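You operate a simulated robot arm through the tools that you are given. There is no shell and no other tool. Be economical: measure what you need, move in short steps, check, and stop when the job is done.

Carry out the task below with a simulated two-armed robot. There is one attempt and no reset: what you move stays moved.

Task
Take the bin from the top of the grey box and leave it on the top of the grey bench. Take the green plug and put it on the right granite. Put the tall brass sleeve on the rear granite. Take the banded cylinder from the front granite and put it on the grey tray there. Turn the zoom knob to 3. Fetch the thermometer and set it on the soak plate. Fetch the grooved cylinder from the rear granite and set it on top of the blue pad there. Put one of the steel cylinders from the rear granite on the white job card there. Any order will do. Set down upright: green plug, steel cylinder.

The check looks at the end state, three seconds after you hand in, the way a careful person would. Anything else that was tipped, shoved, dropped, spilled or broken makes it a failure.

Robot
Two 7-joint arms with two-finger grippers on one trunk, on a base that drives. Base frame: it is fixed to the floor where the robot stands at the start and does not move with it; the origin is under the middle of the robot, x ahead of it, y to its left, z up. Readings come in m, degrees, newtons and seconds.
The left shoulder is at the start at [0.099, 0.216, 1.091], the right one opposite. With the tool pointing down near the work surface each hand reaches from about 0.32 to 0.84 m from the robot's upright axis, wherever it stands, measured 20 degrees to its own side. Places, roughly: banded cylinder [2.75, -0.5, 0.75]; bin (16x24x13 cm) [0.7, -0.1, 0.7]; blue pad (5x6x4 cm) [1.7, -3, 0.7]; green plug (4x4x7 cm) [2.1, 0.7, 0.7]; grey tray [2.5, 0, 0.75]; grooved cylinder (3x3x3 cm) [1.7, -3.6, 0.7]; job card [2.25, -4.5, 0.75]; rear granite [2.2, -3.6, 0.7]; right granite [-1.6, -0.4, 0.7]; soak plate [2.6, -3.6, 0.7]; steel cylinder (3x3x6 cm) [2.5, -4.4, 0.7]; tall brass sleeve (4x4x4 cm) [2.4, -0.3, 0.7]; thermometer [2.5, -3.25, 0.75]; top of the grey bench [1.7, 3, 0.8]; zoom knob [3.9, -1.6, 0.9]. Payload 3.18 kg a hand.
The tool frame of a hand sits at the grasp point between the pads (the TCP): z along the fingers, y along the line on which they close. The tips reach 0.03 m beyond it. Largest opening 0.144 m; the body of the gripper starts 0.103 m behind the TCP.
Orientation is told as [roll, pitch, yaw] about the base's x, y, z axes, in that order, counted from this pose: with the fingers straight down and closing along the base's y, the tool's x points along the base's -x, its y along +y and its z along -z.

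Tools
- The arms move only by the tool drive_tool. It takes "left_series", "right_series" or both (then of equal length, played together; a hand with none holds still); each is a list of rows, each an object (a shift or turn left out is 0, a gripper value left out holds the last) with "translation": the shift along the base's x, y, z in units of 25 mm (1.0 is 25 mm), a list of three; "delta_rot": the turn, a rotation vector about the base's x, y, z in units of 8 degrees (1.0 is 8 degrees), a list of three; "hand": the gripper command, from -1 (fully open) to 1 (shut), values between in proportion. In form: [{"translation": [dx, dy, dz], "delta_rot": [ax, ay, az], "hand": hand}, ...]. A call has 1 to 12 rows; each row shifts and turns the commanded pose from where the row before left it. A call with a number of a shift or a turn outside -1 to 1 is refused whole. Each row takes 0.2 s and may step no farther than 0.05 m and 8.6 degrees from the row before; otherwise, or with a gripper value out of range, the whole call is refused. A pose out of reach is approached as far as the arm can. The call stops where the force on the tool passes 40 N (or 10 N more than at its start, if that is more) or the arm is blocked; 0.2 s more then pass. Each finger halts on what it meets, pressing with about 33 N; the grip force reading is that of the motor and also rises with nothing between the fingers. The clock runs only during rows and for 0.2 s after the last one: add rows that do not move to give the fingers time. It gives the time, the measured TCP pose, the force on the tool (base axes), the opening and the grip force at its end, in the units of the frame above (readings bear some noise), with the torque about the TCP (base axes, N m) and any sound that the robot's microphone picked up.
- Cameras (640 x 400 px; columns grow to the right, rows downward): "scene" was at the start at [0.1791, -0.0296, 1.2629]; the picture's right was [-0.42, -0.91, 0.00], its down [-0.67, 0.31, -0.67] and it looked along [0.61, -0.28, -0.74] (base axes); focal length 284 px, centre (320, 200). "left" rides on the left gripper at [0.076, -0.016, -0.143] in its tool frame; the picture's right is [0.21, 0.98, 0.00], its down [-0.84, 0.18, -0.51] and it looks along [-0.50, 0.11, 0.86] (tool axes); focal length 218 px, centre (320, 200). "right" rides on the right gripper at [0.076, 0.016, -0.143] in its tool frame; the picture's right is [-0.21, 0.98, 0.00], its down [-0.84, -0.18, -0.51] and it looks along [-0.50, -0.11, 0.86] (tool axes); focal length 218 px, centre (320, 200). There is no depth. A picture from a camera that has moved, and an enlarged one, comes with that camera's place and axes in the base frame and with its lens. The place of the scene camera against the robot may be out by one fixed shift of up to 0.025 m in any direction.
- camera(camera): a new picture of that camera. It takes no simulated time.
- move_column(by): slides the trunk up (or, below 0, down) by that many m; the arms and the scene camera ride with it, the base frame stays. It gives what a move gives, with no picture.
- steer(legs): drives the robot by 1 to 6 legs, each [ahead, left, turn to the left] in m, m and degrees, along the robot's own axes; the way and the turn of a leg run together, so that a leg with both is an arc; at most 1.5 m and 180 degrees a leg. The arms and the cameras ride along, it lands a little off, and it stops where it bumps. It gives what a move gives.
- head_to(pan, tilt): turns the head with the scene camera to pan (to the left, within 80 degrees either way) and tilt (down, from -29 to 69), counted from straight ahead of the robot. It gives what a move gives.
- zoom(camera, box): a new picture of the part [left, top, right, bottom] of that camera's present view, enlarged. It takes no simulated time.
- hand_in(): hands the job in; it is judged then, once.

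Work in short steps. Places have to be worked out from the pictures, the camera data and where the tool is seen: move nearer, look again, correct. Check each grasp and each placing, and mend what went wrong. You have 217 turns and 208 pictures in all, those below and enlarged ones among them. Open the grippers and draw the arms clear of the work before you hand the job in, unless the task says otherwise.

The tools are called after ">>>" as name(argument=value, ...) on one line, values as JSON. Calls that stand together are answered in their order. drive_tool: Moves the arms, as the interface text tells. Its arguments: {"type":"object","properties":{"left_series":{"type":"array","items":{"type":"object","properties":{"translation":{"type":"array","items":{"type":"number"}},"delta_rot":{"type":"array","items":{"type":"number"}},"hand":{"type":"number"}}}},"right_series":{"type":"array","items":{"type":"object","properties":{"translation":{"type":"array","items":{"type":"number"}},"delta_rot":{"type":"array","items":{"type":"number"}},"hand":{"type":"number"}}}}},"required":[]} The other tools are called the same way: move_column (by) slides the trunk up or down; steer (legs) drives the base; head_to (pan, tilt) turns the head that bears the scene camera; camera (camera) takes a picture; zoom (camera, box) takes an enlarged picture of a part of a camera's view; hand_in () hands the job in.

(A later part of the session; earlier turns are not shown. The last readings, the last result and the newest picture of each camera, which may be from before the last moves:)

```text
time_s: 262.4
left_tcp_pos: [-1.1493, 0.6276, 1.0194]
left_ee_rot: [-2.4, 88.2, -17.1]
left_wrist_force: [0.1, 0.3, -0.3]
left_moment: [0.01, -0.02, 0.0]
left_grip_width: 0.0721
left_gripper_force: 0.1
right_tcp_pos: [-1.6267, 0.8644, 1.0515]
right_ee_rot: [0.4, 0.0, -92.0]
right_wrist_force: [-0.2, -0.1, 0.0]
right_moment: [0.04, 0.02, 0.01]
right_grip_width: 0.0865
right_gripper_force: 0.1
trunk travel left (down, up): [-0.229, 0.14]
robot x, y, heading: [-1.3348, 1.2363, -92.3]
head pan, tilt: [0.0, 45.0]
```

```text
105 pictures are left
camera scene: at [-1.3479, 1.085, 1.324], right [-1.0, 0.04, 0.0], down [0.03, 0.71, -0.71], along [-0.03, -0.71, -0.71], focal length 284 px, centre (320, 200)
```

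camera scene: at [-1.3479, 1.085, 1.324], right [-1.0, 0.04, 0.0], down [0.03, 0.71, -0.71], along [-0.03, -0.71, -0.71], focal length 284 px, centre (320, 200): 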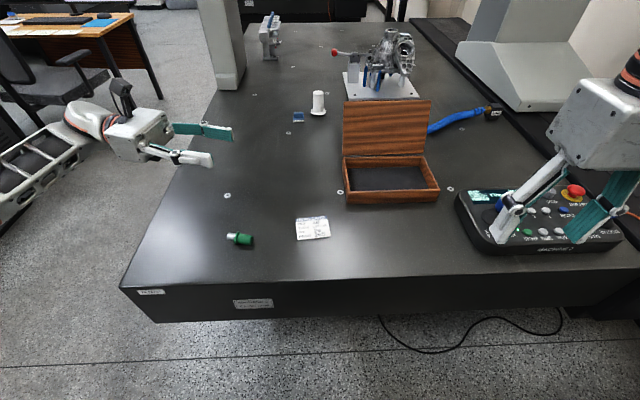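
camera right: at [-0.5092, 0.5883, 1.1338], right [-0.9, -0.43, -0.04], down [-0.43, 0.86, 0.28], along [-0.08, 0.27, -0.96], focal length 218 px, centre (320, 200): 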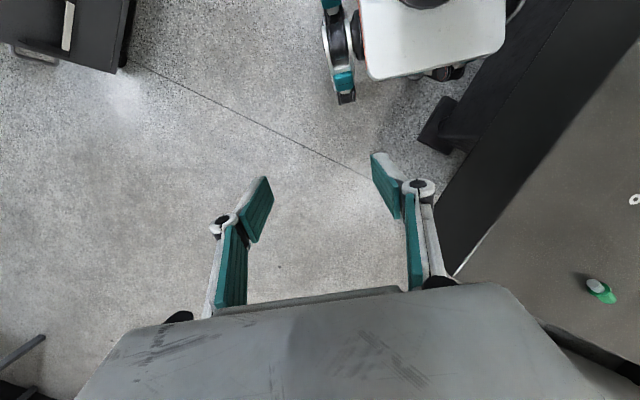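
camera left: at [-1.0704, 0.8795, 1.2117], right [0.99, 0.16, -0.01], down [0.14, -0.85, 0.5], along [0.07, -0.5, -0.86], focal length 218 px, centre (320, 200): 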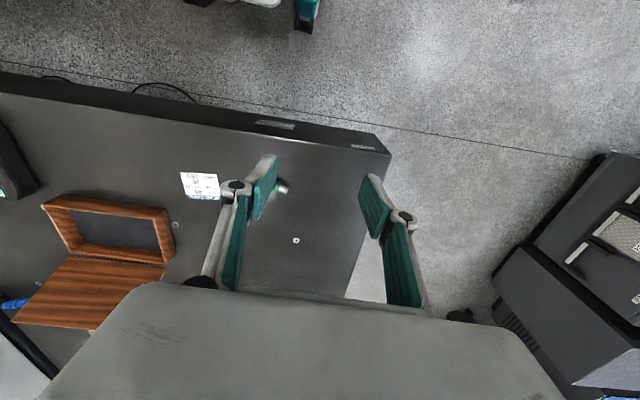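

A full 90° sideways pitch works. Return to vertical and descend on the flange.

>>> drive_tool(left_series=[{"delta_rot": [-0.267, -0.964, 0]}, {"delta_rot": [-0.267, -0.964, 0]}, {"delta_rot": [-0.267, -0.964, 0]}, {"delta_rot": [-0.267, -0.964, 0]}, {"delta_rot": [-0.267, -0.964, 0]}, {"delta_rot": [-0.267, -0.964, 0]}, {"delta_rot": [-0.267, -0.964, 0]}, {"delta_rot": [-0.267, -0.964, 0]}, {"delta_rot": [-0.267, -0.964, 0]}, {"delta_rot": [-0.267, -0.964, 0]}, {"delta_rot": [-0.267, -0.964, 0]}])

>>> drive_tool(left_series=[{"translation": [0, 0, -1]}, {"translation": [0, 0, -1]}, {"translation": [0, 0, -1]}, {"translation": [0, 0, -1]}, {"translation": [0, 0, -1]}, {"translation": [0, 0, -1]}])

>>> zoom(camera="left", box=[220, 80, 420, 220])

```text
time_s: 264.8
left_tcp_pos: [-1.1511, 0.6284, 1.0196]
left_ee_rot: [-0.8, -0.1, -15.5]
left_wrist_force: [-0.7, -0.2, -0.1]
left_moment: [-0.02, 0.03, 0.03]
left_grip_width: 0.0719
left_gripper_force: 0.0
right_tcp_pos: [-1.6281, 0.8661, 1.0513]
right_ee_rot: [0.4, 0.0, -92.1]
right_wrist_force: [0.2, 0.1, 0.3]
right_moment: [-0.05, -0.02, -0.01]
right_grip_width: 0.0865
right_gripper_force: 0.1
trunk travel left (down, up): [-0.229, 0.14]
robot x, y, heading: [-1.3308, 1.24, -92.6]
head pan, tilt: [0.0, 45.0]
```

```text
time_s: 266.2
left_tcp_pos: [-1.1512, 0.6266, 0.8684]
left_ee_rot: [-0.8, 0.0, -15.4]
left_wrist_force: [-0.3, -0.2, -0.6]
left_moment: [0.01, 0.02, 0.03]
left_grip_width: 0.072
left_gripper_force: 0.1
right_tcp_pos: [-1.6262, 0.8651, 1.0507]
right_ee_rot: [0.5, 0.0, -92.0]
right_wrist_force: [-0.3, -0.5, -0.7]
right_moment: [0.0, -0.01, -0.01]
right_grip_width: 0.0862
right_gripper_force: 0.0
trunk travel left (down, up): [-0.229, 0.14]
robot x, y, heading: [-1.3298, 1.2404, -92.8]
head pan, tilt: [0.0, 45.0]
```

```text
2.86 times, centred on (320, 150) of left
camera zoom: at [-1.2292, 0.6335, 1.0111], right [0.06, 1.0, -0.01], down [0.86, -0.05, 0.5], along [0.5, -0.04, -0.86], focal length 624 px, centre (320, 343)
```

zoom: 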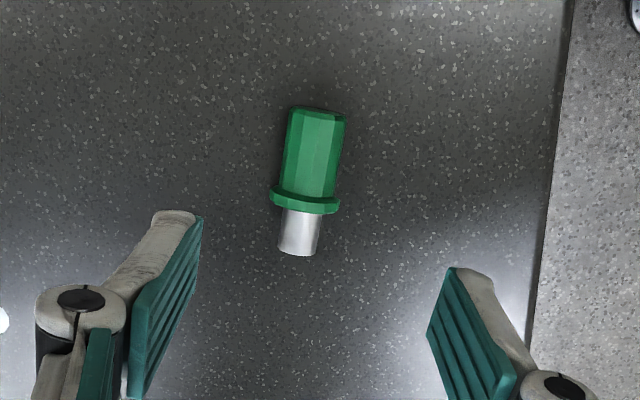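

Flange centre at (-1.144, 0.619). Correct slightly, descend and grip the flange.

>>> drive_tool(left_series=[{"translation": [0.28, -0.32, -1], "delta_rot": [0, 0, 0.4]}, {"translation": [0, 0, -1]}, {"translation": [0, 0, -1]}, {"translation": [0, 0, -1]}, {"translation": [0, 0, -0.55]}, {"hand": 1}, {"hand": 1}, {"hand": 1}])

>>> zoom(camera="left", box=[220, 80, 420, 220])

```text
time_s: 268.0
left_tcp_pos: [-1.142, 0.6179, 0.7561]
left_ee_rot: [-0.7, 0.0, -12.3]
left_wrist_force: [0.6, -0.1, 0.8]
left_moment: [0.02, 0.02, 0.02]
left_grip_width: 0.0323
left_gripper_force: 33.0
right_tcp_pos: [-1.6277, 0.8656, 1.0511]
right_ee_rot: [0.5, -0.1, -92.1]
right_wrist_force: [-0.6, -0.3, 0.3]
right_moment: [0.01, -0.03, 0.02]
right_grip_width: 0.0865
right_gripper_force: 0.0
trunk travel left (down, up): [-0.229, 0.14]
robot x, y, heading: [-1.3294, 1.2382, -92.3]
head pan, tilt: [0.0, 45.0]
```

```text
2.86 times, centred on (320, 150) of left
camera zoom: at [-1.2198, 0.6207, 0.8983], right [0.0, 1.0, -0.01], down [0.86, 0.0, 0.5], along [0.5, -0.01, -0.86], focal length 624 px, centre (320, 343)
```

zoom: 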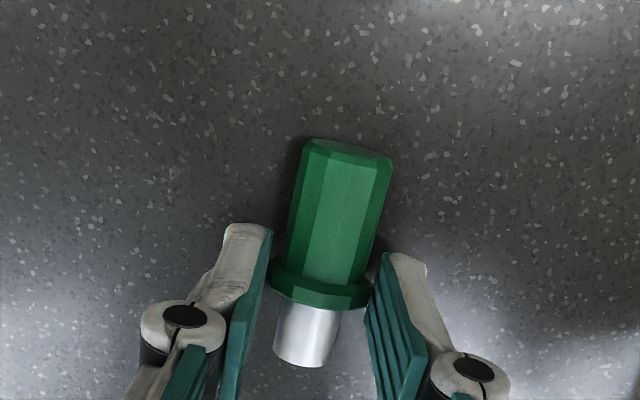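

Flange gripped at 32 mm. Lift, then pitch 90° sideways.

>>> drive_tool(left_series=[{"translation": [0, 0, 1]}, {"translation": [0, 0, 1]}, {"translation": [0, 0, 1]}, {"translation": [0, 0, 1]}, {"translation": [0, 0, 1]}, {"translation": [0, 0, 1], "delta_rot": [0.208, 0.978, 0]}, {"translation": [0, 0, 1], "delta_rot": [0.208, 0.978, 0]}, {"delta_rot": [0.208, 0.978, 0]}, {"delta_rot": [0.208, 0.978, 0]}, {"delta_rot": [0.208, 0.978, 0]}, {"delta_rot": [0.208, 0.978, 0]}, {"delta_rot": [0.208, 0.978, 0]}])

>>> drive_tool(left_series=[{"delta_rot": [0.208, 0.978, 0]}, {"delta_rot": [0.208, 0.978, 0]}, {"delta_rot": [0.208, 0.978, 0]}, {"delta_rot": [0.208, 0.978, 0]}, {"delta_rot": [0.05, 0.24, 0]}])

>>> camera(camera="scene")

>>> camera(camera="left")

```text
time_s: 270.6
left_tcp_pos: [-1.1423, 0.6197, 0.9297]
left_ee_rot: [-1.3, 56.1, -12.6]
left_wrist_force: [0.3, -0.9, -1.1]
left_moment: [0.02, -0.04, -0.01]
left_grip_width: 0.0318
left_gripper_force: 33.6
right_tcp_pos: [-1.6268, 0.8643, 1.0514]
right_ee_rot: [0.3, 0.0, -92.2]
right_wrist_force: [-0.3, -0.4, 0.1]
right_moment: [0.01, 0.03, -0.01]
right_grip_width: 0.0866
right_gripper_force: 0.0
trunk travel left (down, up): [-0.229, 0.14]
robot x, y, heading: [-1.334, 1.2354, -92.5]
head pan, tilt: [0.0, 45.0]
```

```text
time_s: 271.8
left_tcp_pos: [-1.1431, 0.6198, 0.9296]
left_ee_rot: [-94.7, 89.6, -105.9]
left_wrist_force: [-0.3, 0.0, -1.2]
left_moment: [0.01, -0.03, 0.01]
left_grip_width: 0.032
left_gripper_force: 33.2
right_tcp_pos: [-1.6269, 0.8656, 1.0516]
right_ee_rot: [0.4, 0.0, -92.1]
right_wrist_force: [0.2, -0.1, -0.5]
right_moment: [-0.01, 0.0, -0.02]
right_grip_width: 0.0865
right_gripper_force: 0.1
trunk travel left (down, up): [-0.229, 0.14]
robot x, y, heading: [-1.3296, 1.2363, -92.7]
head pan, tilt: [0.0, 45.0]
```

```text
102 pictures are left
camera scene: at [-1.348, 1.0855, 1.3241], right [-1.0, 0.04, 0.0], down [0.03, 0.71, -0.71], along [-0.03, -0.71, -0.71], focal length 284 px, centre (320, 200)
```

scene: 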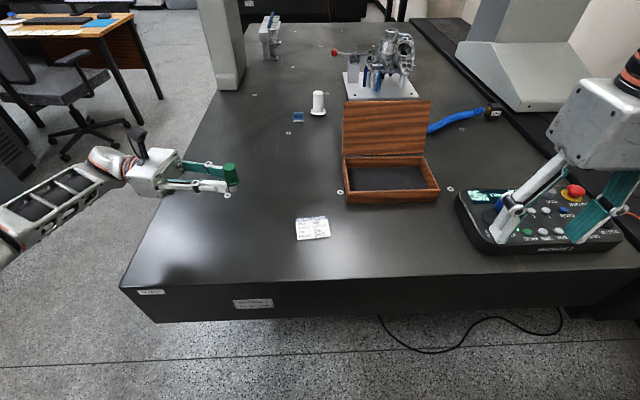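

```text
101 pictures are left
camera left: at [-1.0062, 0.5757, 1.0067], right [0.19, 0.96, 0.2], down [0.53, 0.07, -0.84], along [-0.83, 0.27, -0.5], focal length 218 px, centre (320, 200)
```

left: 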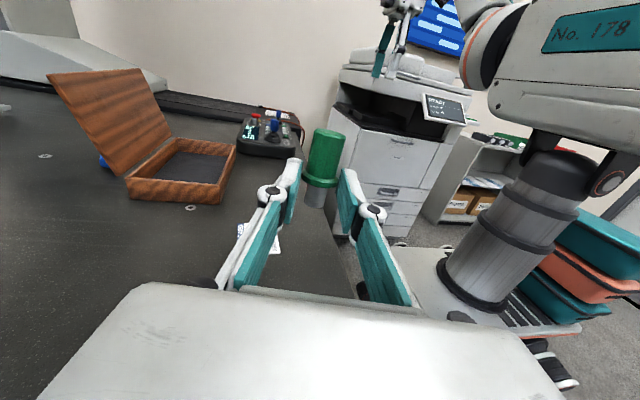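

Plug is upright in the hand. Shift the base left so the hand body hangs beyond the granite's side edge.

>>> steer(legs=[[0, 0.17, 0]])

>>> drive_tool(left_series=[{"translation": [0, 0, -1]}, {"translation": [0, 0, -1]}, {"translation": [0, 0, -1]}, {"translation": [0, 0, -1]}, {"translation": [0, 0, -1]}])

>>> camera(camera="scene")

>>> camera(camera="left")

```text
time_s: 273.9
left_tcp_pos: [-0.9745, 0.6114, 0.9296]
left_ee_rot: [-80.9, 89.7, -92.4]
left_wrist_force: [0.2, -0.2, -1.2]
left_moment: [0.0, -0.05, -0.02]
left_grip_width: 0.0322
left_gripper_force: 33.0
right_tcp_pos: [-1.4584, 0.8585, 1.0504]
right_ee_rot: [0.3, 0.0, -92.2]
right_wrist_force: [-0.2, 0.3, -0.5]
right_moment: [-0.01, 0.0, 0.0]
right_grip_width: 0.0865
right_gripper_force: 0.0
trunk travel left (down, up): [-0.229, 0.14]
robot x, y, heading: [-1.1606, 1.231, -92.5]
head pan, tilt: [0.0, 45.0]
```

```text
time_s: 275.1
left_tcp_pos: [-0.9749, 0.6123, 0.8042]
left_ee_rot: [-81.7, 89.6, -93.2]
left_wrist_force: [-0.9, 0.9, -2.2]
left_moment: [0.01, -0.04, 0.02]
left_grip_width: 0.0318
left_gripper_force: 33.1
right_tcp_pos: [-1.4587, 0.8577, 1.0492]
right_ee_rot: [0.4, -0.1, -92.2]
right_wrist_force: [-0.2, -0.3, -0.6]
right_moment: [-0.01, -0.01, 0.02]
right_grip_width: 0.0862
right_gripper_force: 0.1
trunk travel left (down, up): [-0.229, 0.14]
robot x, y, heading: [-1.1619, 1.2275, -92.6]
head pan, tilt: [0.0, 45.0]
```

```text
100 pictures are left
camera scene: at [-1.179, 1.0775, 1.324], right [-1.0, 0.05, 0.0], down [0.03, 0.71, -0.71], along [-0.03, -0.71, -0.71], focal length 284 px, centre (320, 200)
```

scene: 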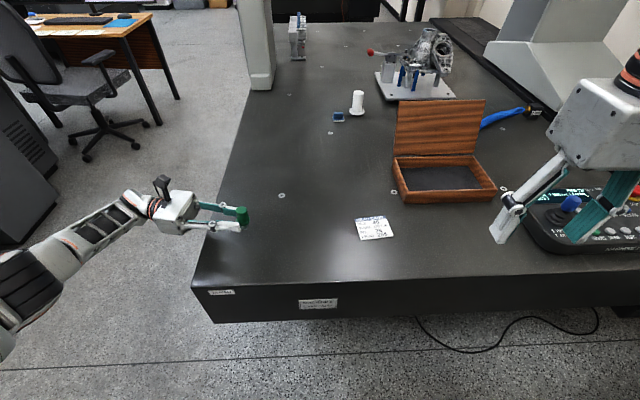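

```text
99 pictures are left
camera left: at [-0.839, 0.5686, 0.8814], right [0.19, 0.96, 0.2], down [0.53, 0.07, -0.84], along [-0.82, 0.27, -0.5], focal length 218 px, centre (320, 200)
```

left: 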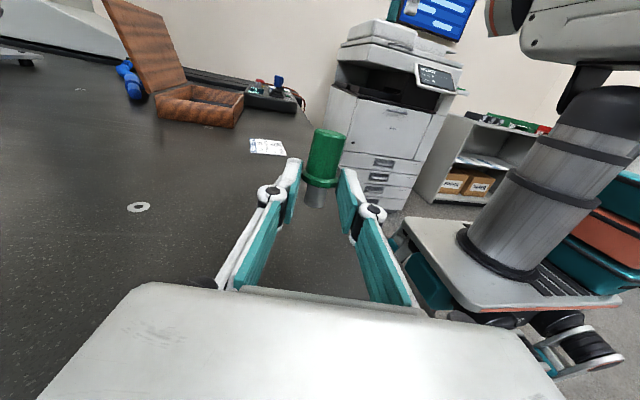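

Hand body is off the edge. Lower gently to contact.

>>> drive_tool(left_series=[{"translation": [0, 0, -0.7]}, {"translation": [0, 0, -0.7]}])

>>> drive_tool(left_series=[{"translation": [0, 0, -0.2]}, {"translation": [0, 0, -0.2]}])

>>> zoom(camera="scene", box=[150, 160, 310, 260])

```text
time_s: 275.7
left_tcp_pos: [-0.9776, 0.6172, 0.7747]
left_ee_rot: [-81.5, 89.6, -92.8]
left_wrist_force: [-0.8, 0.9, -0.9]
left_moment: [-0.03, -0.07, -0.01]
left_grip_width: 0.0321
left_gripper_force: 32.6
left hand out of reach, approached as far as the arm can: row 2
right_tcp_pos: [-1.4582, 0.8586, 1.0514]
right_ee_rot: [0.3, 0.0, -92.1]
right_wrist_force: [0.5, 0.2, -0.3]
right_moment: [-0.06, 0.03, -0.03]
right_grip_width: 0.0866
right_gripper_force: 0.0
trunk travel left (down, up): [-0.229, 0.14]
robot x, y, heading: [-1.1591, 1.23, -92.6]
head pan, tilt: [0.0, 45.0]
```

```text
time_s: 276.3
left_tcp_pos: [-0.9795, 0.6172, 0.771]
left_ee_rot: [-64.5, 89.8, -75.7]
left_wrist_force: [0.5, 0.7, -2.2]
left_moment: [0.0, -0.01, 0.01]
left_grip_width: 0.0322
left_gripper_force: 33.7
left hand out of reach, approached as far as the arm can: row 1
right_tcp_pos: [-1.4581, 0.8583, 1.0511]
right_ee_rot: [0.4, 0.0, -92.2]
right_wrist_force: [0.1, -0.3, 0.2]
right_moment: [0.02, -0.01, 0.02]
right_grip_width: 0.0863
right_gripper_force: 0.0
trunk travel left (down, up): [-0.229, 0.14]
robot x, y, heading: [-1.1618, 1.2299, -92.6]
head pan, tilt: [0.0, 45.0]
```

```text
4.00 times, centred on (230, 210) of scene
camera zoom: at [-1.179, 1.0777, 1.324], right [-1.0, 0.05, 0.0], down [0.03, 0.71, -0.71], along [-0.03, -0.71, -0.71], focal length 1136 px, centre (680, 160)
```

zoom: 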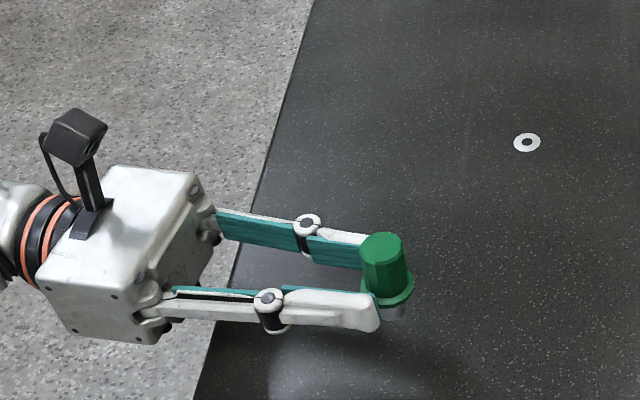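

Lower the rest with the trunk in small steps.

>>> move_column(by=-0.012)

>>> move_column(by=-0.005)

>>> zoom(camera="scene", box=[150, 160, 310, 260])

```text
time_s: 276.9
left_tcp_pos: [-0.9773, 0.6172, 0.7591]
left_ee_rot: [-79.3, 89.7, -90.6]
left_wrist_force: [0.0, -1.2, -1.1]
left_moment: [-0.06, -0.08, -0.02]
left_grip_width: 0.0321
left_gripper_force: 33.1
right_tcp_pos: [-1.4581, 0.8601, 1.0411]
right_ee_rot: [0.4, -0.1, -92.2]
right_wrist_force: [0.1, -0.1, -0.6]
right_moment: [-0.03, 0.03, 0.04]
right_grip_width: 0.0863
right_gripper_force: 0.1
trunk travel left (down, up): [-0.217, 0.152]
robot x, y, heading: [-1.1602, 1.2286, -92.6]
head pan, tilt: [0.0, 45.0]
```

```text
time_s: 277.4
left_tcp_pos: [-0.9784, 0.6161, 0.7519]
left_ee_rot: [-73.2, 89.7, -84.7]
left_wrist_force: [-1.0, 0.1, -1.2]
left_moment: [-0.02, -0.06, -0.02]
left_grip_width: 0.0322
left_gripper_force: 32.9
right_tcp_pos: [-1.4594, 0.8598, 1.0344]
right_ee_rot: [0.4, 0.0, -92.3]
right_wrist_force: [-0.3, 0.2, -0.2]
right_moment: [0.02, -0.05, -0.01]
right_grip_width: 0.0863
right_gripper_force: 0.1
trunk travel left (down, up): [-0.212, 0.157]
robot x, y, heading: [-1.1614, 1.2294, -92.6]
head pan, tilt: [0.0, 45.0]
```

```text
4.00 times, centred on (230, 210) of scene
camera zoom: at [-1.1794, 1.0664, 1.3065], right [-1.0, 0.05, 0.0], down [0.03, 0.71, -0.71], along [-0.03, -0.71, -0.71], focal length 1136 px, centre (680, 160)
```

zoom: 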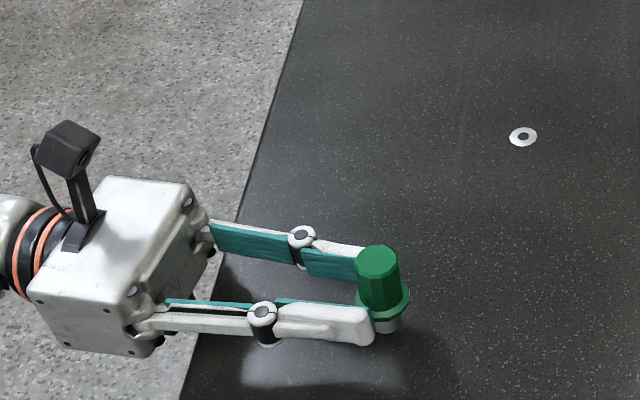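

>>> move_column(by=-0.003)

>>> move_column(by=-0.003)

>>> zoom(camera="scene", box=[190, 180, 290, 250])

```text
time_s: 278.0
left_tcp_pos: [-0.9775, 0.6158, 0.7488]
left_ee_rot: [-78.9, 89.6, -90.4]
left_wrist_force: [0.1, 0.4, -2.2]
left_moment: [-0.02, -0.02, 0.05]
left_grip_width: 0.0318
left_gripper_force: 33.1
right_tcp_pos: [-1.4583, 0.8583, 1.0305]
right_ee_rot: [0.5, 0.0, -92.2]
right_wrist_force: [-0.8, -0.9, -0.2]
right_moment: [-0.05, 0.01, -0.02]
right_grip_width: 0.0865
right_gripper_force: 0.1
trunk travel left (down, up): [-0.209, 0.16]
robot x, y, heading: [-1.1615, 1.2285, -92.6]
head pan, tilt: [0.0, 45.0]
```

```text
time_s: 278.5
left_tcp_pos: [-0.9774, 0.6164, 0.745]
left_ee_rot: [-72.6, 89.6, -83.9]
left_wrist_force: [-0.2, 1.2, -0.9]
left_moment: [-0.04, -0.07, 0.01]
left_grip_width: 0.0321
left_gripper_force: 32.9
right_tcp_pos: [-1.4583, 0.8582, 1.0283]
right_ee_rot: [0.5, 0.0, -92.2]
right_wrist_force: [0.3, 0.3, -0.2]
right_moment: [-0.01, 0.0, -0.02]
right_grip_width: 0.0864
right_gripper_force: 0.0
trunk travel left (down, up): [-0.206, 0.163]
robot x, y, heading: [-1.1643, 1.2269, -92.9]
head pan, tilt: [0.0, 45.0]
```

```text
5.71 times, centred on (240, 215) of scene
camera zoom: at [-1.1795, 1.0615, 1.3001], right [-1.0, 0.05, 0.0], down [0.03, 0.71, -0.71], along [-0.03, -0.71, -0.71], focal length 1623 px, centre (777, 114)
```

zoom: 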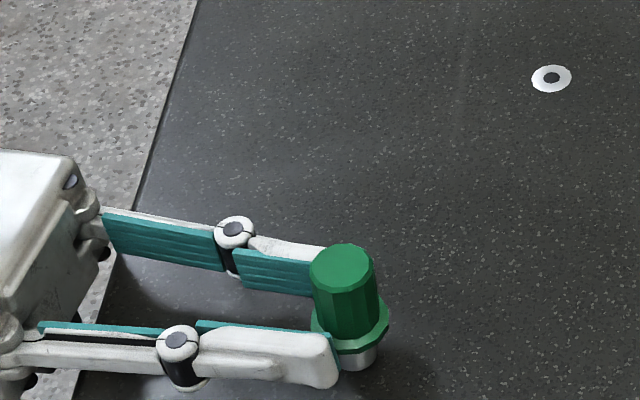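

>>> move_column(by=-0.004)

>>> move_column(by=-0.003)

>>> zoom(camera="left", box=[220, 100, 420, 240])

```text
time_s: 279.0
left_tcp_pos: [-0.9769, 0.6174, 0.7417]
left_ee_rot: [-72.5, 89.7, -83.9]
left_wrist_force: [0.1, 0.4, -1.4]
left_moment: [0.0, -0.02, -0.01]
left_grip_width: 0.032
left_gripper_force: 32.8
right_tcp_pos: [-1.4576, 0.8591, 1.0242]
right_ee_rot: [0.3, 0.0, -92.2]
right_wrist_force: [-0.7, 0.5, 0.7]
right_moment: [0.0, 0.02, -0.02]
right_grip_width: 0.0863
right_gripper_force: 0.0
trunk travel left (down, up): [-0.202, 0.167]
robot x, y, heading: [-1.1599, 1.228, -92.5]
head pan, tilt: [0.0, 45.0]
```

```text
time_s: 279.5
left_tcp_pos: [-0.9785, 0.6163, 0.7396]
left_ee_rot: [-81.9, 89.6, -93.3]
left_wrist_force: [1.0, 3.7, 4.4]
left_moment: [-0.26, -0.63, 0.28]
left_grip_width: 0.032
left_gripper_force: 33.0
right_tcp_pos: [-1.4587, 0.8589, 1.0224]
right_ee_rot: [0.4, -0.1, -92.2]
right_wrist_force: [0.4, -0.6, -0.6]
right_moment: [0.02, -0.05, -0.03]
right_grip_width: 0.0863
right_gripper_force: 0.1
trunk travel left (down, up): [-0.199, 0.17]
robot x, y, heading: [-1.163, 1.2296, -92.6]
head pan, tilt: [0.0, 45.0]
```

```text
2.86 times, centred on (320, 170) of left
camera zoom: at [-0.8412, 0.5723, 0.8161], right [0.19, 0.96, 0.2], down [0.53, 0.07, -0.84], along [-0.82, 0.27, -0.5], focal length 624 px, centre (320, 286)
```

zoom: 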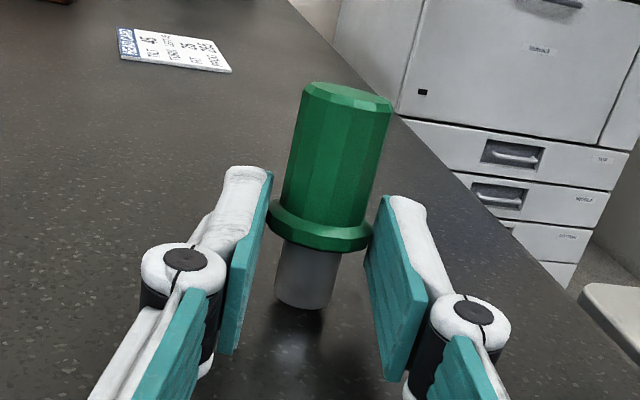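

Contact made. Open and withdraw along +x.

>>> drive_tool(left_series=[{"hand": 0.4}, {"hand": 0.2}, {"hand": 0.2}, {"hand": 0.2}])

>>> zoom(camera="left", box=[220, 100, 420, 240])

```text
time_s: 280.5
left_tcp_pos: [-0.9769, 0.6168, 0.7392]
left_ee_rot: [-78.9, 89.6, -90.3]
left_wrist_force: [0.5, 0.5, 7.6]
left_moment: [-0.39, -0.76, 0.14]
left_grip_width: 0.0576
left_gripper_force: 0.0
right_tcp_pos: [-1.4581, 0.8585, 1.0226]
right_ee_rot: [0.3, 0.1, -92.2]
right_wrist_force: [-1.2, -0.5, -0.1]
right_moment: [0.06, -0.01, 0.0]
right_grip_width: 0.0862
right_gripper_force: 0.1
trunk travel left (down, up): [-0.199, 0.17]
robot x, y, heading: [-1.1582, 1.2327, -92.7]
head pan, tilt: [0.0, 45.0]
```

```text
2.86 times, centred on (320, 170) of left
camera zoom: at [-0.8413, 0.5723, 0.8162], right [0.19, 0.96, 0.2], down [0.53, 0.07, -0.84], along [-0.82, 0.27, -0.5], focal length 624 px, centre (320, 286)
```

zoom: 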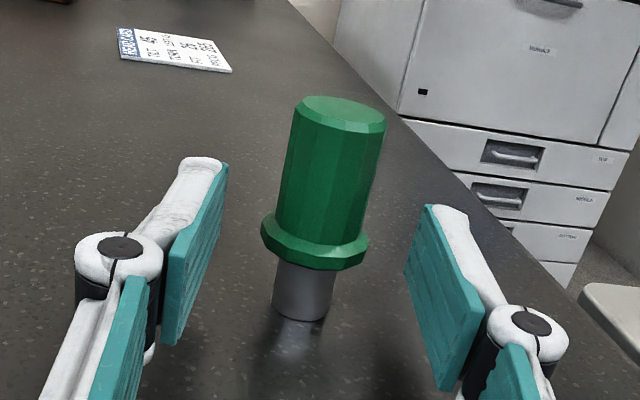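

Plug stands upright and free. Raise slightly and withdraw sideways with the base.

>>> move_column(by=0.008)

>>> steer(legs=[[0, 0.15, 0]])

>>> move_column(by=0.06)

>>> camera(camera="scene")

```text
time_s: 281.1
left_tcp_pos: [-0.9788, 0.6159, 0.7456]
left_ee_rot: [-69.6, 89.8, -80.9]
left_wrist_force: [0.7, 0.0, -0.1]
left_moment: [-0.01, 0.04, -0.02]
left_grip_width: 0.0578
left_gripper_force: 0.2
right_tcp_pos: [-1.4577, 0.8576, 1.0285]
right_ee_rot: [0.4, 0.1, -92.1]
right_wrist_force: [0.6, -0.6, 0.8]
right_moment: [0.01, 0.0, -0.03]
right_grip_width: 0.0865
right_gripper_force: 0.1
trunk travel left (down, up): [-0.207, 0.162]
robot x, y, heading: [-1.1603, 1.2313, -92.4]
head pan, tilt: [0.0, 45.0]
```

```text
time_s: 283.1
left_tcp_pos: [-0.8265, 0.6082, 0.7462]
left_ee_rot: [-78.8, 89.6, -90.2]
left_wrist_force: [0.3, -0.3, -0.4]
left_moment: [0.0, -0.01, -0.03]
left_grip_width: 0.0578
left_gripper_force: 0.0
right_tcp_pos: [-1.3067, 0.8519, 1.0287]
right_ee_rot: [0.5, -0.1, -92.1]
right_wrist_force: [0.6, -0.1, 0.1]
right_moment: [-0.02, 0.02, -0.02]
right_grip_width: 0.0863
right_gripper_force: 0.1
trunk travel left (down, up): [-0.207, 0.162]
robot x, y, heading: [-1.0113, 1.224, -92.6]
head pan, tilt: [0.0, 45.0]
```

```text
time_s: 284.1
left_tcp_pos: [-0.8271, 0.5984, 0.8475]
left_ee_rot: [-80.1, 85.6, -91.4]
left_wrist_force: [0.3, 0.9, 0.1]
left_moment: [-0.01, 0.01, -0.05]
left_grip_width: 0.058
left_gripper_force: 0.1
right_tcp_pos: [-1.3067, 0.8509, 1.0882]
right_ee_rot: [0.3, 0.1, -92.2]
right_wrist_force: [0.2, 0.0, 0.5]
right_moment: [0.03, 0.01, -0.01]
right_grip_width: 0.0865
right_gripper_force: 0.0
trunk travel left (down, up): [-0.267, 0.102]
robot x, y, heading: [-1.0095, 1.2241, -92.4]
head pan, tilt: [0.0, 45.0]
```

```text
93 pictures are left
camera scene: at [-1.0262, 1.0904, 1.363], right [-1.0, 0.05, 0.0], down [0.03, 0.71, -0.71], along [-0.03, -0.71, -0.71], focal length 284 px, centre (320, 200)
```

scene: 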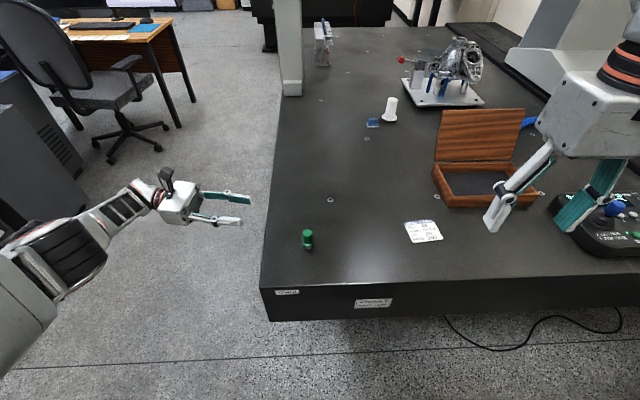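

Plug is upright on the right granite. Restore the left hand to pointing down, yaw neutral.

>>> drive_tool(left_series=[{"translation": [0, 0, 0.8], "delta_rot": [-0.208, -0.978, 0]}, {"translation": [0, 0, 0.8], "delta_rot": [-0.208, -0.978, 0]}, {"translation": [0, 0, 0.8], "delta_rot": [-0.208, -0.978, 0]}, {"translation": [0, 0, 0.8], "delta_rot": [-0.208, -0.978, 0]}, {"translation": [0, 0, 0.8], "delta_rot": [-0.208, -0.978, 0]}, {"translation": [0, 0, 0.8], "delta_rot": [-0.208, -0.978, 0]}, {"translation": [0, 0, 0.8], "delta_rot": [-0.208, -0.978, 0]}, {"translation": [0, 0, 0.8], "delta_rot": [-0.208, -0.978, 0]}, {"translation": [0, 0, 0.8], "delta_rot": [-0.208, -0.978, 0]}, {"translation": [0, 0, 0.8], "delta_rot": [-0.208, -0.978, 0]}, {"delta_rot": [-0.15, -0.7, 0]}])

>>> drive_tool(left_series=[{"translation": [0.3, 0.7, 0], "delta_rot": [0, 0, -0.97]}, {"translation": [0.3, 0.7, 0], "delta_rot": [0, 0, -0.97]}, {"translation": [0.3, 0.7, 0], "delta_rot": [0, 0, -0.97]}, {"translation": [0.3, 0.7, 0], "delta_rot": [0, 0, -0.97]}, {"translation": [0.3, 0.7, 0], "delta_rot": [0, 0, -0.97]}, {"translation": [0.3, 0.7, 0], "delta_rot": [0, 0, -0.97]}, {"translation": [0.3, 0.7, 0], "delta_rot": [0, 0, -0.97]}, {"translation": [0.3, 0.7, 0], "delta_rot": [0, 0, -0.97]}, {"translation": [0.3, 0.7, 0], "delta_rot": [0, 0, -0.97]}, {"translation": [0.3, 0.7, 0], "delta_rot": [0, 0, -0.97]}])

```text
time_s: 286.5
left_tcp_pos: [-0.8263, 0.5985, 1.05]
left_ee_rot: [-1.0, 3.4, -16.4]
left_wrist_force: [0.1, -0.7, 0.8]
left_moment: [0.01, -0.02, 0.0]
left_grip_width: 0.0575
left_gripper_force: 0.0
right_tcp_pos: [-1.3079, 0.8515, 1.0878]
right_ee_rot: [0.3, -0.1, -92.2]
right_wrist_force: [1.0, -0.1, -0.1]
right_moment: [-0.01, 0.01, 0.0]
right_grip_width: 0.0862
right_gripper_force: 0.1
trunk travel left (down, up): [-0.267, 0.102]
robot x, y, heading: [-1.0082, 1.2205, -92.7]
head pan, tilt: [0.0, 45.0]
```

```text
time_s: 288.7
left_tcp_pos: [-0.7506, 0.7746, 1.0485]
left_ee_rot: [-1.0, 3.5, -94.2]
left_wrist_force: [-0.2, 0.1, 0.1]
left_moment: [0.01, 0.02, 0.0]
left_grip_width: 0.0576
left_gripper_force: 0.1
right_tcp_pos: [-1.3053, 0.8522, 1.0896]
right_ee_rot: [0.4, 0.0, -92.1]
right_wrist_force: [0.1, 0.4, -0.2]
right_moment: [-0.03, 0.02, 0.0]
right_grip_width: 0.0863
right_gripper_force: 0.1
trunk travel left (down, up): [-0.267, 0.102]
robot x, y, heading: [-1.0099, 1.2201, -92.6]
head pan, tilt: [0.0, 45.0]
```

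Straighten the left tool and drive around to the far side (x≈3.25) of the front granite.

>>> drive_tool(left_series=[{"translation": [0, 0.5, 0.5], "delta_rot": [-0.45, -0.1, 0]}, {"translation": [0, 0.5, 0.5]}])

>>> steer(legs=[[-0.55, 0, 0], [0, 0, 92.6], [1.5, 0, 0], [1.5, 0, 0], [1.2, 0, 0]])

>>> head_to(pan=-50, tilt=25)

>>> camera(camera="scene")

```text
time_s: 289.3
left_tcp_pos: [-0.7505, 0.7977, 1.0727]
left_ee_rot: [0.2, 0.0, -94.0]
left_wrist_force: [-0.2, 0.5, -0.4]
left_moment: [0.01, 0.01, 0.0]
left_grip_width: 0.0576
left_gripper_force: 0.1
right_tcp_pos: [-1.3072, 0.8518, 1.0887]
right_ee_rot: [0.4, 0.0, -92.1]
right_wrist_force: [-0.5, 0.6, 0.0]
right_moment: [0.01, 0.0, 0.03]
right_grip_width: 0.0865
right_gripper_force: 0.1
trunk travel left (down, up): [-0.267, 0.102]
robot x, y, heading: [-1.008, 1.2207, -92.5]
head pan, tilt: [0.0, 45.0]
```

```text
time_s: 316.2
left_tcp_pos: [3.6116, 2.1803, 1.0735]
left_ee_rot: [0.1, -0.1, -0.2]
left_wrist_force: [-0.4, -0.2, 0.6]
left_moment: [-0.01, 0.04, -0.01]
left_grip_width: 0.0575
left_gripper_force: 0.1
right_tcp_pos: [3.5944, 1.6239, 1.0883]
right_ee_rot: [0.4, 0.1, 1.6]
right_wrist_force: [-0.3, -0.5, 0.7]
right_moment: [-0.01, -0.02, 0.0]
right_grip_width: 0.0864
right_gripper_force: 0.1
trunk travel left (down, up): [-0.267, 0.102]
robot x, y, heading: [3.206, 1.8929, 1.4]
head pan, tilt: [0.0, 45.0]
```

```text
time_s: 317.4
left_tcp_pos: [3.6097, 2.1811, 1.072]
left_ee_rot: [0.1, 0.0, -0.2]
left_wrist_force: [0.2, -0.1, -0.5]
left_moment: [-0.03, -0.04, 0.01]
left_grip_width: 0.0576
left_gripper_force: 0.0
right_tcp_pos: [3.5951, 1.623, 1.0894]
right_ee_rot: [0.4, 0.0, 1.6]
right_wrist_force: [0.2, 1.0, 0.7]
right_moment: [0.01, 0.03, -0.01]
right_grip_width: 0.0861
right_gripper_force: 0.0
trunk travel left (down, up): [-0.267, 0.102]
robot x, y, heading: [3.2077, 1.8966, 1.4]
head pan, tilt: [-50.0, 25.0]
```

```text
92 pictures are left
camera scene: at [3.3088, 1.8307, 1.3938], right [-0.75, -0.66, 0.0], down [-0.28, 0.32, -0.91], along [0.6, -0.68, -0.42], focal length 284 px, centre (320, 200)
```

scene: 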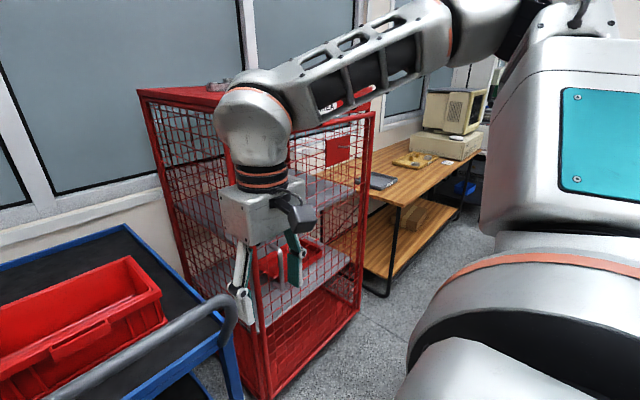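

Turn around to face -x and slide along the corridor.

>>> steer(legs=[[-0.05, 0, 0], [0, 0, 178.6], [0, 1.3, 0]])

>>> head_to(pan=25, tilt=35)

>>> camera(camera="scene")

```text
time_s: 331.6
left_tcp_pos: [2.708, 0.9526, 1.0725]
left_ee_rot: [0.0, 0.0, 176.0]
left_wrist_force: [-0.2, 0.2, 0.4]
left_moment: [-0.05, 0.02, -0.02]
left_grip_width: 0.0575
left_gripper_force: 0.1
right_tcp_pos: [2.7603, 1.5085, 1.0877]
right_ee_rot: [0.6, -0.1, 177.9]
right_wrist_force: [0.3, 0.6, 0.0]
right_moment: [-0.06, 0.02, 0.0]
right_grip_width: 0.0863
right_gripper_force: 0.1
trunk travel left (down, up): [-0.267, 0.102]
robot x, y, heading: [3.1296, 1.2159, 177.6]
head pan, tilt: [-50.0, 25.0]
stopped in leg 3: the robot was blocked; the commanded pose is now the measured one
```

```text
time_s: 333.0
left_tcp_pos: [2.7079, 0.9527, 1.0716]
left_ee_rot: [0.1, -0.1, 176.2]
left_wrist_force: [0.6, -0.2, 0.0]
left_moment: [-0.03, 0.02, -0.01]
left_grip_width: 0.0576
left_gripper_force: 0.0
right_tcp_pos: [2.7596, 1.5078, 1.0896]
right_ee_rot: [0.3, -0.1, 177.9]
right_wrist_force: [0.2, 0.3, -0.1]
right_moment: [0.04, 0.01, 0.0]
right_grip_width: 0.0864
right_gripper_force: 0.2
trunk travel left (down, up): [-0.267, 0.102]
robot x, y, heading: [3.1312, 1.2098, 177.0]
head pan, tilt: [25.0, 35.0]
```

```text
91 pictures are left
camera scene: at [2.9856, 1.184, 1.3781], right [-0.38, 0.92, 0.0], down [0.53, 0.22, -0.82], along [-0.76, -0.31, -0.57], focal length 284 px, centre (320, 200)
```

scene: 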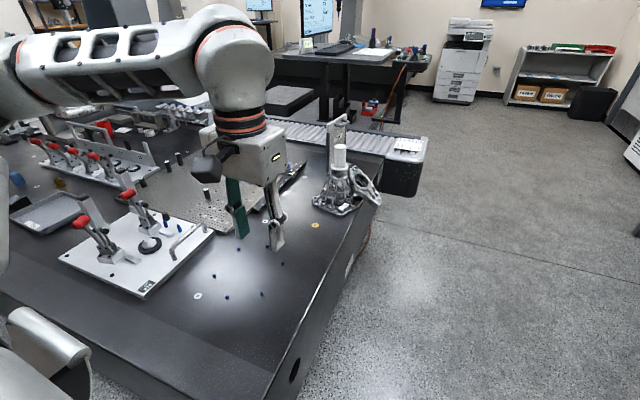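

Base corner caught the granite corner; move back (x≈3.3) and continue sliding.

>>> steer(legs=[[-0.16, 0, 3], [0, 0.7, 0], [0, 0.65, 0]])

>>> head_to(pan=0, tilt=42)

>>> camera(camera="scene")

```text
time_s: 346.7
left_tcp_pos: [2.8924, -0.4576, 1.072]
left_ee_rot: [0.0, -0.1, 179.5]
left_wrist_force: [-0.2, -0.4, 0.5]
left_moment: [-0.03, 0.01, -0.04]
left_grip_width: 0.0576
left_gripper_force: 0.1
right_tcp_pos: [2.9143, 0.101, 1.0894]
right_ee_rot: [0.3, 0.0, -178.8]
right_wrist_force: [-0.7, -0.1, -0.1]
right_moment: [0.02, 0.03, 0.01]
right_grip_width: 0.0864
right_gripper_force: 0.0
trunk travel left (down, up): [-0.267, 0.102]
robot x, y, heading: [3.306, -0.1749, -179.4]
head pan, tilt: [25.0, 35.0]
```

```text
time_s: 347.6
left_tcp_pos: [2.8943, -0.4567, 1.072]
left_ee_rot: [0.0, 0.0, 179.3]
left_wrist_force: [0.0, 0.6, 0.3]
left_moment: [0.03, 0.0, 0.02]
left_grip_width: 0.0575
left_gripper_force: 0.0
right_tcp_pos: [2.9129, 0.1023, 1.0895]
right_ee_rot: [0.3, 0.0, -178.8]
right_wrist_force: [0.6, -0.9, 0.5]
right_moment: [0.0, -0.01, 0.0]
right_grip_width: 0.0865
right_gripper_force: 0.1
trunk travel left (down, up): [-0.267, 0.102]
robot x, y, heading: [3.2974, -0.1748, -179.1]
head pan, tilt: [0.0, 42.0]
```

```text
90 pictures are left
camera scene: at [3.1534, -0.1715, 1.3676], right [-0.01, 1.0, 0.0], down [0.67, 0.01, -0.74], along [-0.74, -0.01, -0.67], focal length 284 px, centre (320, 200)
```

scene: 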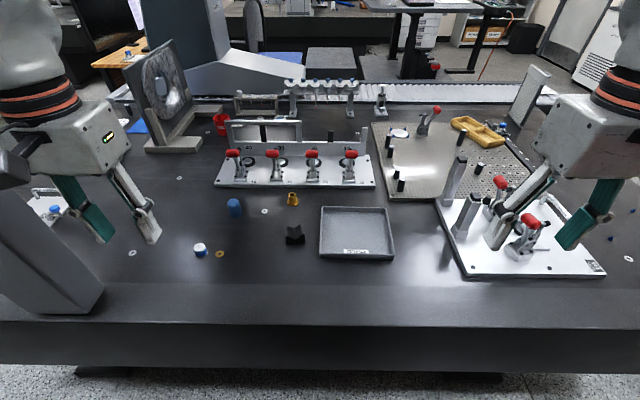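

>>> zoom(camera="scene", box=[180, 170, 400, 280])

```text
2.91 times, centred on (290, 225) of scene
camera zoom: at [3.1534, -0.1715, 1.3676], right [-0.01, 1.0, 0.0], down [0.67, 0.01, -0.74], along [-0.74, -0.01, -0.67], focal length 826 px, centre (407, 127)
```

zoom: 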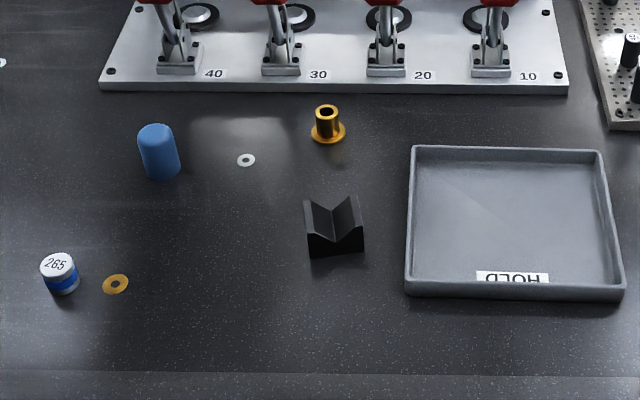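

Banded cylinder ("265") at ≈(2.673,-0.502), brass sleeve ≈(2.454,-0.271), tray x 2.48–2.68, y -0.18–0.03. Check the bridge column on the left before extending the left arm.

>>> head_to(pan=50, tilt=25)

>>> camera(camera="scene")

```text
time_s: 348.7
left_tcp_pos: [2.8939, -0.4561, 1.0715]
left_ee_rot: [0.1, 0.0, 179.5]
left_wrist_force: [0.3, -0.3, 0.0]
left_moment: [0.02, 0.01, 0.0]
left_grip_width: 0.0576
left_gripper_force: 0.0
right_tcp_pos: [2.9159, 0.1023, 1.0889]
right_ee_rot: [0.2, 0.0, -178.9]
right_wrist_force: [0.1, 0.4, 0.1]
right_moment: [0.01, 0.0, 0.01]
right_grip_width: 0.0863
right_gripper_force: 0.0
trunk travel left (down, up): [-0.267, 0.102]
robot x, y, heading: [3.307, -0.175, -179.2]
head pan, tilt: [50.0, 25.0]
```

```text
88 pictures are left
camera scene: at [3.1785, -0.2417, 1.3938], right [-0.77, 0.63, 0.0], down [0.27, 0.33, -0.91], along [-0.57, -0.7, -0.42], focal length 284 px, centre (320, 200)
```

scene: 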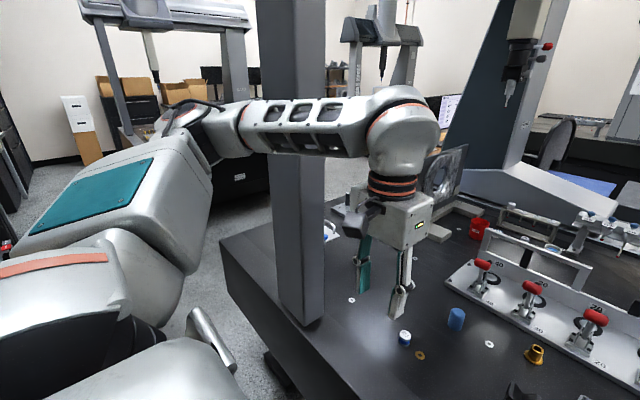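

The bridge column corner is near (2.82,-0.69), so the left elbow could hit it. I test the right arm's reach over the tray area.

>>> drive_tool(right_series=[{"translation": [-0.9, -0.4, -0.4]}, {"translation": [-0.9, -0.4, -0.4]}, {"translation": [-0.9, -0.4, -0.4]}, {"translation": [-0.9, -0.4, -0.4]}, {"translation": [-0.9, -0.4, -0.6]}, {"translation": [-0.9, -0.4, -0.6]}, {"translation": [-0.9, -0.4, -0.8]}, {"translation": [-0.9, -0.4, -0.8]}, {"translation": [-0.9, -0.4, -1]}, {"translation": [-0.9, -0.4, -1]}, {"translation": [-0.8, 0, -1]}])

```text
time_s: 351.1
left_tcp_pos: [2.8927, -0.4565, 1.0729]
left_ee_rot: [0.1, 0.0, 179.4]
left_wrist_force: [0.2, 0.5, 1.0]
left_moment: [-0.05, 0.03, 0.02]
left_grip_width: 0.0576
left_gripper_force: 0.1
right_tcp_pos: [2.7146, 0.0546, 0.9257]
right_ee_rot: [0.5, -0.2, -178.7]
right_wrist_force: [0.0, 0.7, 0.2]
right_moment: [-0.03, 0.0, 0.0]
right_grip_width: 0.0864
right_gripper_force: 0.0
right hand out of reach, approached as far as the arm can: row 9, 10, 11
trunk travel left (down, up): [-0.267, 0.102]
robot x, y, heading: [3.3029, -0.1707, -179.3]
head pan, tilt: [50.0, 25.0]
```

Right arm may be limited by wrist yaw; test with yaw -40° and extending further.

>>> drive_tool(right_series=[{"delta_rot": [0, 0, -1]}, {"delta_rot": [0, 0, -1]}, {"delta_rot": [0, 0, -1]}, {"delta_rot": [0, 0, -1]}, {"delta_rot": [0, 0, -1]}, {"translation": [-0.8, -0.5, 0]}, {"translation": [-0.8, -0.5, 0]}, {"translation": [-0.8, -0.5, 0]}, {"translation": [0, 0, -1]}])

```text
time_s: 353.1
left_tcp_pos: [2.8928, -0.4572, 1.072]
left_ee_rot: [0.1, 0.0, 179.3]
left_wrist_force: [-0.4, -0.1, -0.2]
left_moment: [-0.02, 0.0, 0.01]
left_grip_width: 0.0573
left_gripper_force: 0.1
right_tcp_pos: [2.7029, 0.0658, 0.9208]
right_ee_rot: [0.4, 0.0, 141.1]
right_wrist_force: [0.8, -0.5, -0.2]
right_moment: [-0.02, -0.01, 0.01]
right_grip_width: 0.0864
right_gripper_force: 0.0
right hand out of reach, approached as far as the arm can: row 6, 7, 8, 9
trunk travel left (down, up): [-0.267, 0.102]
robot x, y, heading: [3.301, -0.1728, -179.3]
head pan, tilt: [50.0, 25.0]
```

>>> head_to(pan=-40, tilt=25)

>>> camera(camera="scene")

```text
time_s: 354.8
left_tcp_pos: [2.8927, -0.4576, 1.0715]
left_ee_rot: [0.0, 0.0, 179.4]
left_wrist_force: [-0.2, -0.3, -0.5]
left_moment: [0.01, 0.02, -0.02]
left_grip_width: 0.0576
left_gripper_force: 0.1
right_tcp_pos: [2.7037, 0.0654, 0.9223]
right_ee_rot: [0.5, 0.0, 141.3]
right_wrist_force: [0.5, 0.7, 0.8]
right_moment: [0.02, 0.0, 0.0]
right_grip_width: 0.0865
right_gripper_force: 0.1
trunk travel left (down, up): [-0.267, 0.102]
robot x, y, heading: [3.3048, -0.1723, -179.3]
head pan, tilt: [-40.0, 25.0]
```

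```text
87 pictures are left
camera scene: at [3.1656, -0.1121, 1.3939], right [0.63, 0.77, 0.0], down [0.33, -0.27, -0.91], along [-0.7, 0.57, -0.42], focal length 284 px, centre (320, 200)
```

scene: 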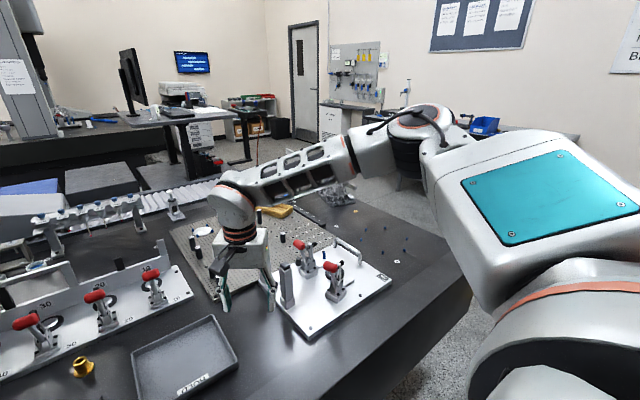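

Try with a lower trunk: raise right hand, lower trunk 0.09, extend over the tray again.

>>> drive_tool(right_series=[{"translation": [0, -0.5, 1], "delta_rot": [0, 0, 1]}, {"translation": [0, -0.5, 1], "delta_rot": [0, 0, 1]}, {"translation": [0, -0.5, 1], "delta_rot": [0, 0, 1]}, {"translation": [0, -0.5, 1], "delta_rot": [0, 0, 1]}, {"delta_rot": [0, 0, 0.95]}])

>>> move_column(by=-0.09)

>>> drive_tool(right_series=[{"translation": [-1, -0.3, 0]}, {"translation": [-1, -0.3, 0]}, {"translation": [-1, -0.3, 0]}, {"translation": [-1, -0.3, 0]}, {"translation": [-0.5, 0, -1]}, {"translation": [0, 0, -1]}])

```text
time_s: 356.0
left_tcp_pos: [2.8937, -0.4565, 1.0727]
left_ee_rot: [0.1, -0.1, 179.4]
left_wrist_force: [0.2, -0.5, 0.3]
left_moment: [0.01, -0.01, -0.01]
left_grip_width: 0.0572
left_gripper_force: 0.1
right_tcp_pos: [2.7148, 0.0296, 1.0248]
right_ee_rot: [0.4, 0.0, -179.1]
right_wrist_force: [0.3, 0.7, 0.1]
right_moment: [0.02, -0.01, 0.03]
right_grip_width: 0.0865
right_gripper_force: 0.0
right hand out of reach, approached as far as the arm can: row 2, 3, 4
trunk travel left (down, up): [-0.267, 0.102]
robot x, y, heading: [3.2992, -0.1742, -179.3]
head pan, tilt: [-40.0, 25.0]
```

```text
time_s: 357.2
left_tcp_pos: [2.8939, -0.4568, 0.9823]
left_ee_rot: [0.1, -0.2, 179.4]
left_wrist_force: [0.5, -0.4, 0.4]
left_moment: [0.01, 0.0, 0.03]
left_grip_width: 0.0578
left_gripper_force: 0.1
right_tcp_pos: [2.7154, 0.0286, 0.9362]
right_ee_rot: [0.3, -0.1, -179.3]
right_wrist_force: [0.4, 0.3, -0.3]
right_moment: [0.02, 0.02, -0.03]
right_grip_width: 0.0864
right_gripper_force: 0.0
trunk travel left (down, up): [-0.177, 0.192]
robot x, y, heading: [3.2981, -0.1759, -179.3]
head pan, tilt: [-40.0, 25.0]
```

```text
time_s: 358.6
left_tcp_pos: [2.8938, -0.4569, 0.983]
left_ee_rot: [0.0, 0.0, 179.4]
left_wrist_force: [0.5, 0.1, -1.1]
left_moment: [0.01, -0.01, 0.03]
left_grip_width: 0.0577
left_gripper_force: 0.0
right_tcp_pos: [2.6691, 0.018, 0.8849]
right_ee_rot: [0.3, -0.1, -179.3]
right_wrist_force: [-0.7, -0.5, -0.1]
right_moment: [-0.02, -0.02, -0.03]
right_grip_width: 0.0864
right_gripper_force: 0.0
right hand out of reach, approached as far as the arm can: row 2, 3, 4
trunk travel left (down, up): [-0.177, 0.192]
robot x, y, heading: [3.3042, -0.1748, -179.2]
head pan, tilt: [-40.0, 25.0]
```

With the trunk at start height the right arm reaches well. Retract the left hand, raise the right, and move to (3.2,-0.62) to take the banded cylinder with the right hand.

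>>> drive_tool(left_series=[{"translation": [0.9, 0, 0.4]}, {"translation": [0.9, 0, 0.4]}, {"translation": [0.9, 0, 0.4]}, {"translation": [0.9, 0, 0.4]}, {"translation": [0.9, 0.2, 0.4]}, {"translation": [0.9, 0.2, 0.4]}], right_series=[{"translation": [0, 0, 1]}, {"translation": [0, 0, 1]}, {"translation": [0, 0, 1]}, {"translation": [0, 0, 1]}, {"translation": [0, 0, 0]}, {"translation": [0, 0, 0]}])

>>> steer(legs=[[0.08, 0.44, 0]])

>>> camera(camera="right")

```text
time_s: 360.0
left_tcp_pos: [3.02, -0.4446, 1.0482]
left_ee_rot: [0.1, 0.1, 179.4]
left_wrist_force: [-0.3, 0.3, 0.1]
left_moment: [-0.03, 0.01, -0.03]
left_grip_width: 0.0578
left_gripper_force: 0.1
left hand out of reach, approached as far as the arm can: row 6
right_tcp_pos: [2.6724, 0.0325, 0.9856]
right_ee_rot: [0.3, 0.1, -179.3]
right_wrist_force: [-1.1, 0.2, -0.3]
right_moment: [-0.04, 0.0, -0.01]
right_grip_width: 0.0865
right_gripper_force: 0.1
right hand out of reach, approached as far as the arm can: row 3, 4
trunk travel left (down, up): [-0.177, 0.192]
robot x, y, heading: [3.2996, -0.1731, -179.8]
head pan, tilt: [-40.0, 25.0]
```

```text
time_s: 364.5
left_tcp_pos: [2.946, -0.8961, 1.0489]
left_ee_rot: [0.1, 0.1, 179.5]
left_wrist_force: [0.2, -1.0, 0.2]
left_moment: [0.03, -0.04, 0.0]
left_grip_width: 0.0579
left_gripper_force: 0.0
right_tcp_pos: [2.5956, -0.4204, 0.9862]
right_ee_rot: [0.4, -0.1, -179.1]
right_wrist_force: [-0.1, -0.5, -0.1]
right_moment: [0.03, 0.0, -0.02]
right_grip_width: 0.0866
right_gripper_force: 0.1
trunk travel left (down, up): [-0.177, 0.192]
robot x, y, heading: [3.2303, -0.6234, -179.4]
head pan, tilt: [-40.0, 25.0]
```

```text
86 pictures are left
camera right: at [2.6716, -0.4338, 1.1293], right [-0.19, -0.98, 0.01], down [-0.85, 0.17, 0.51], along [-0.5, 0.09, -0.86], focal length 218 px, centre (320, 200)
```

right: 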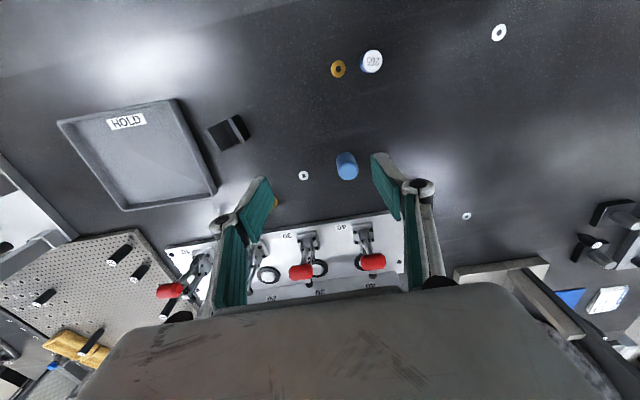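

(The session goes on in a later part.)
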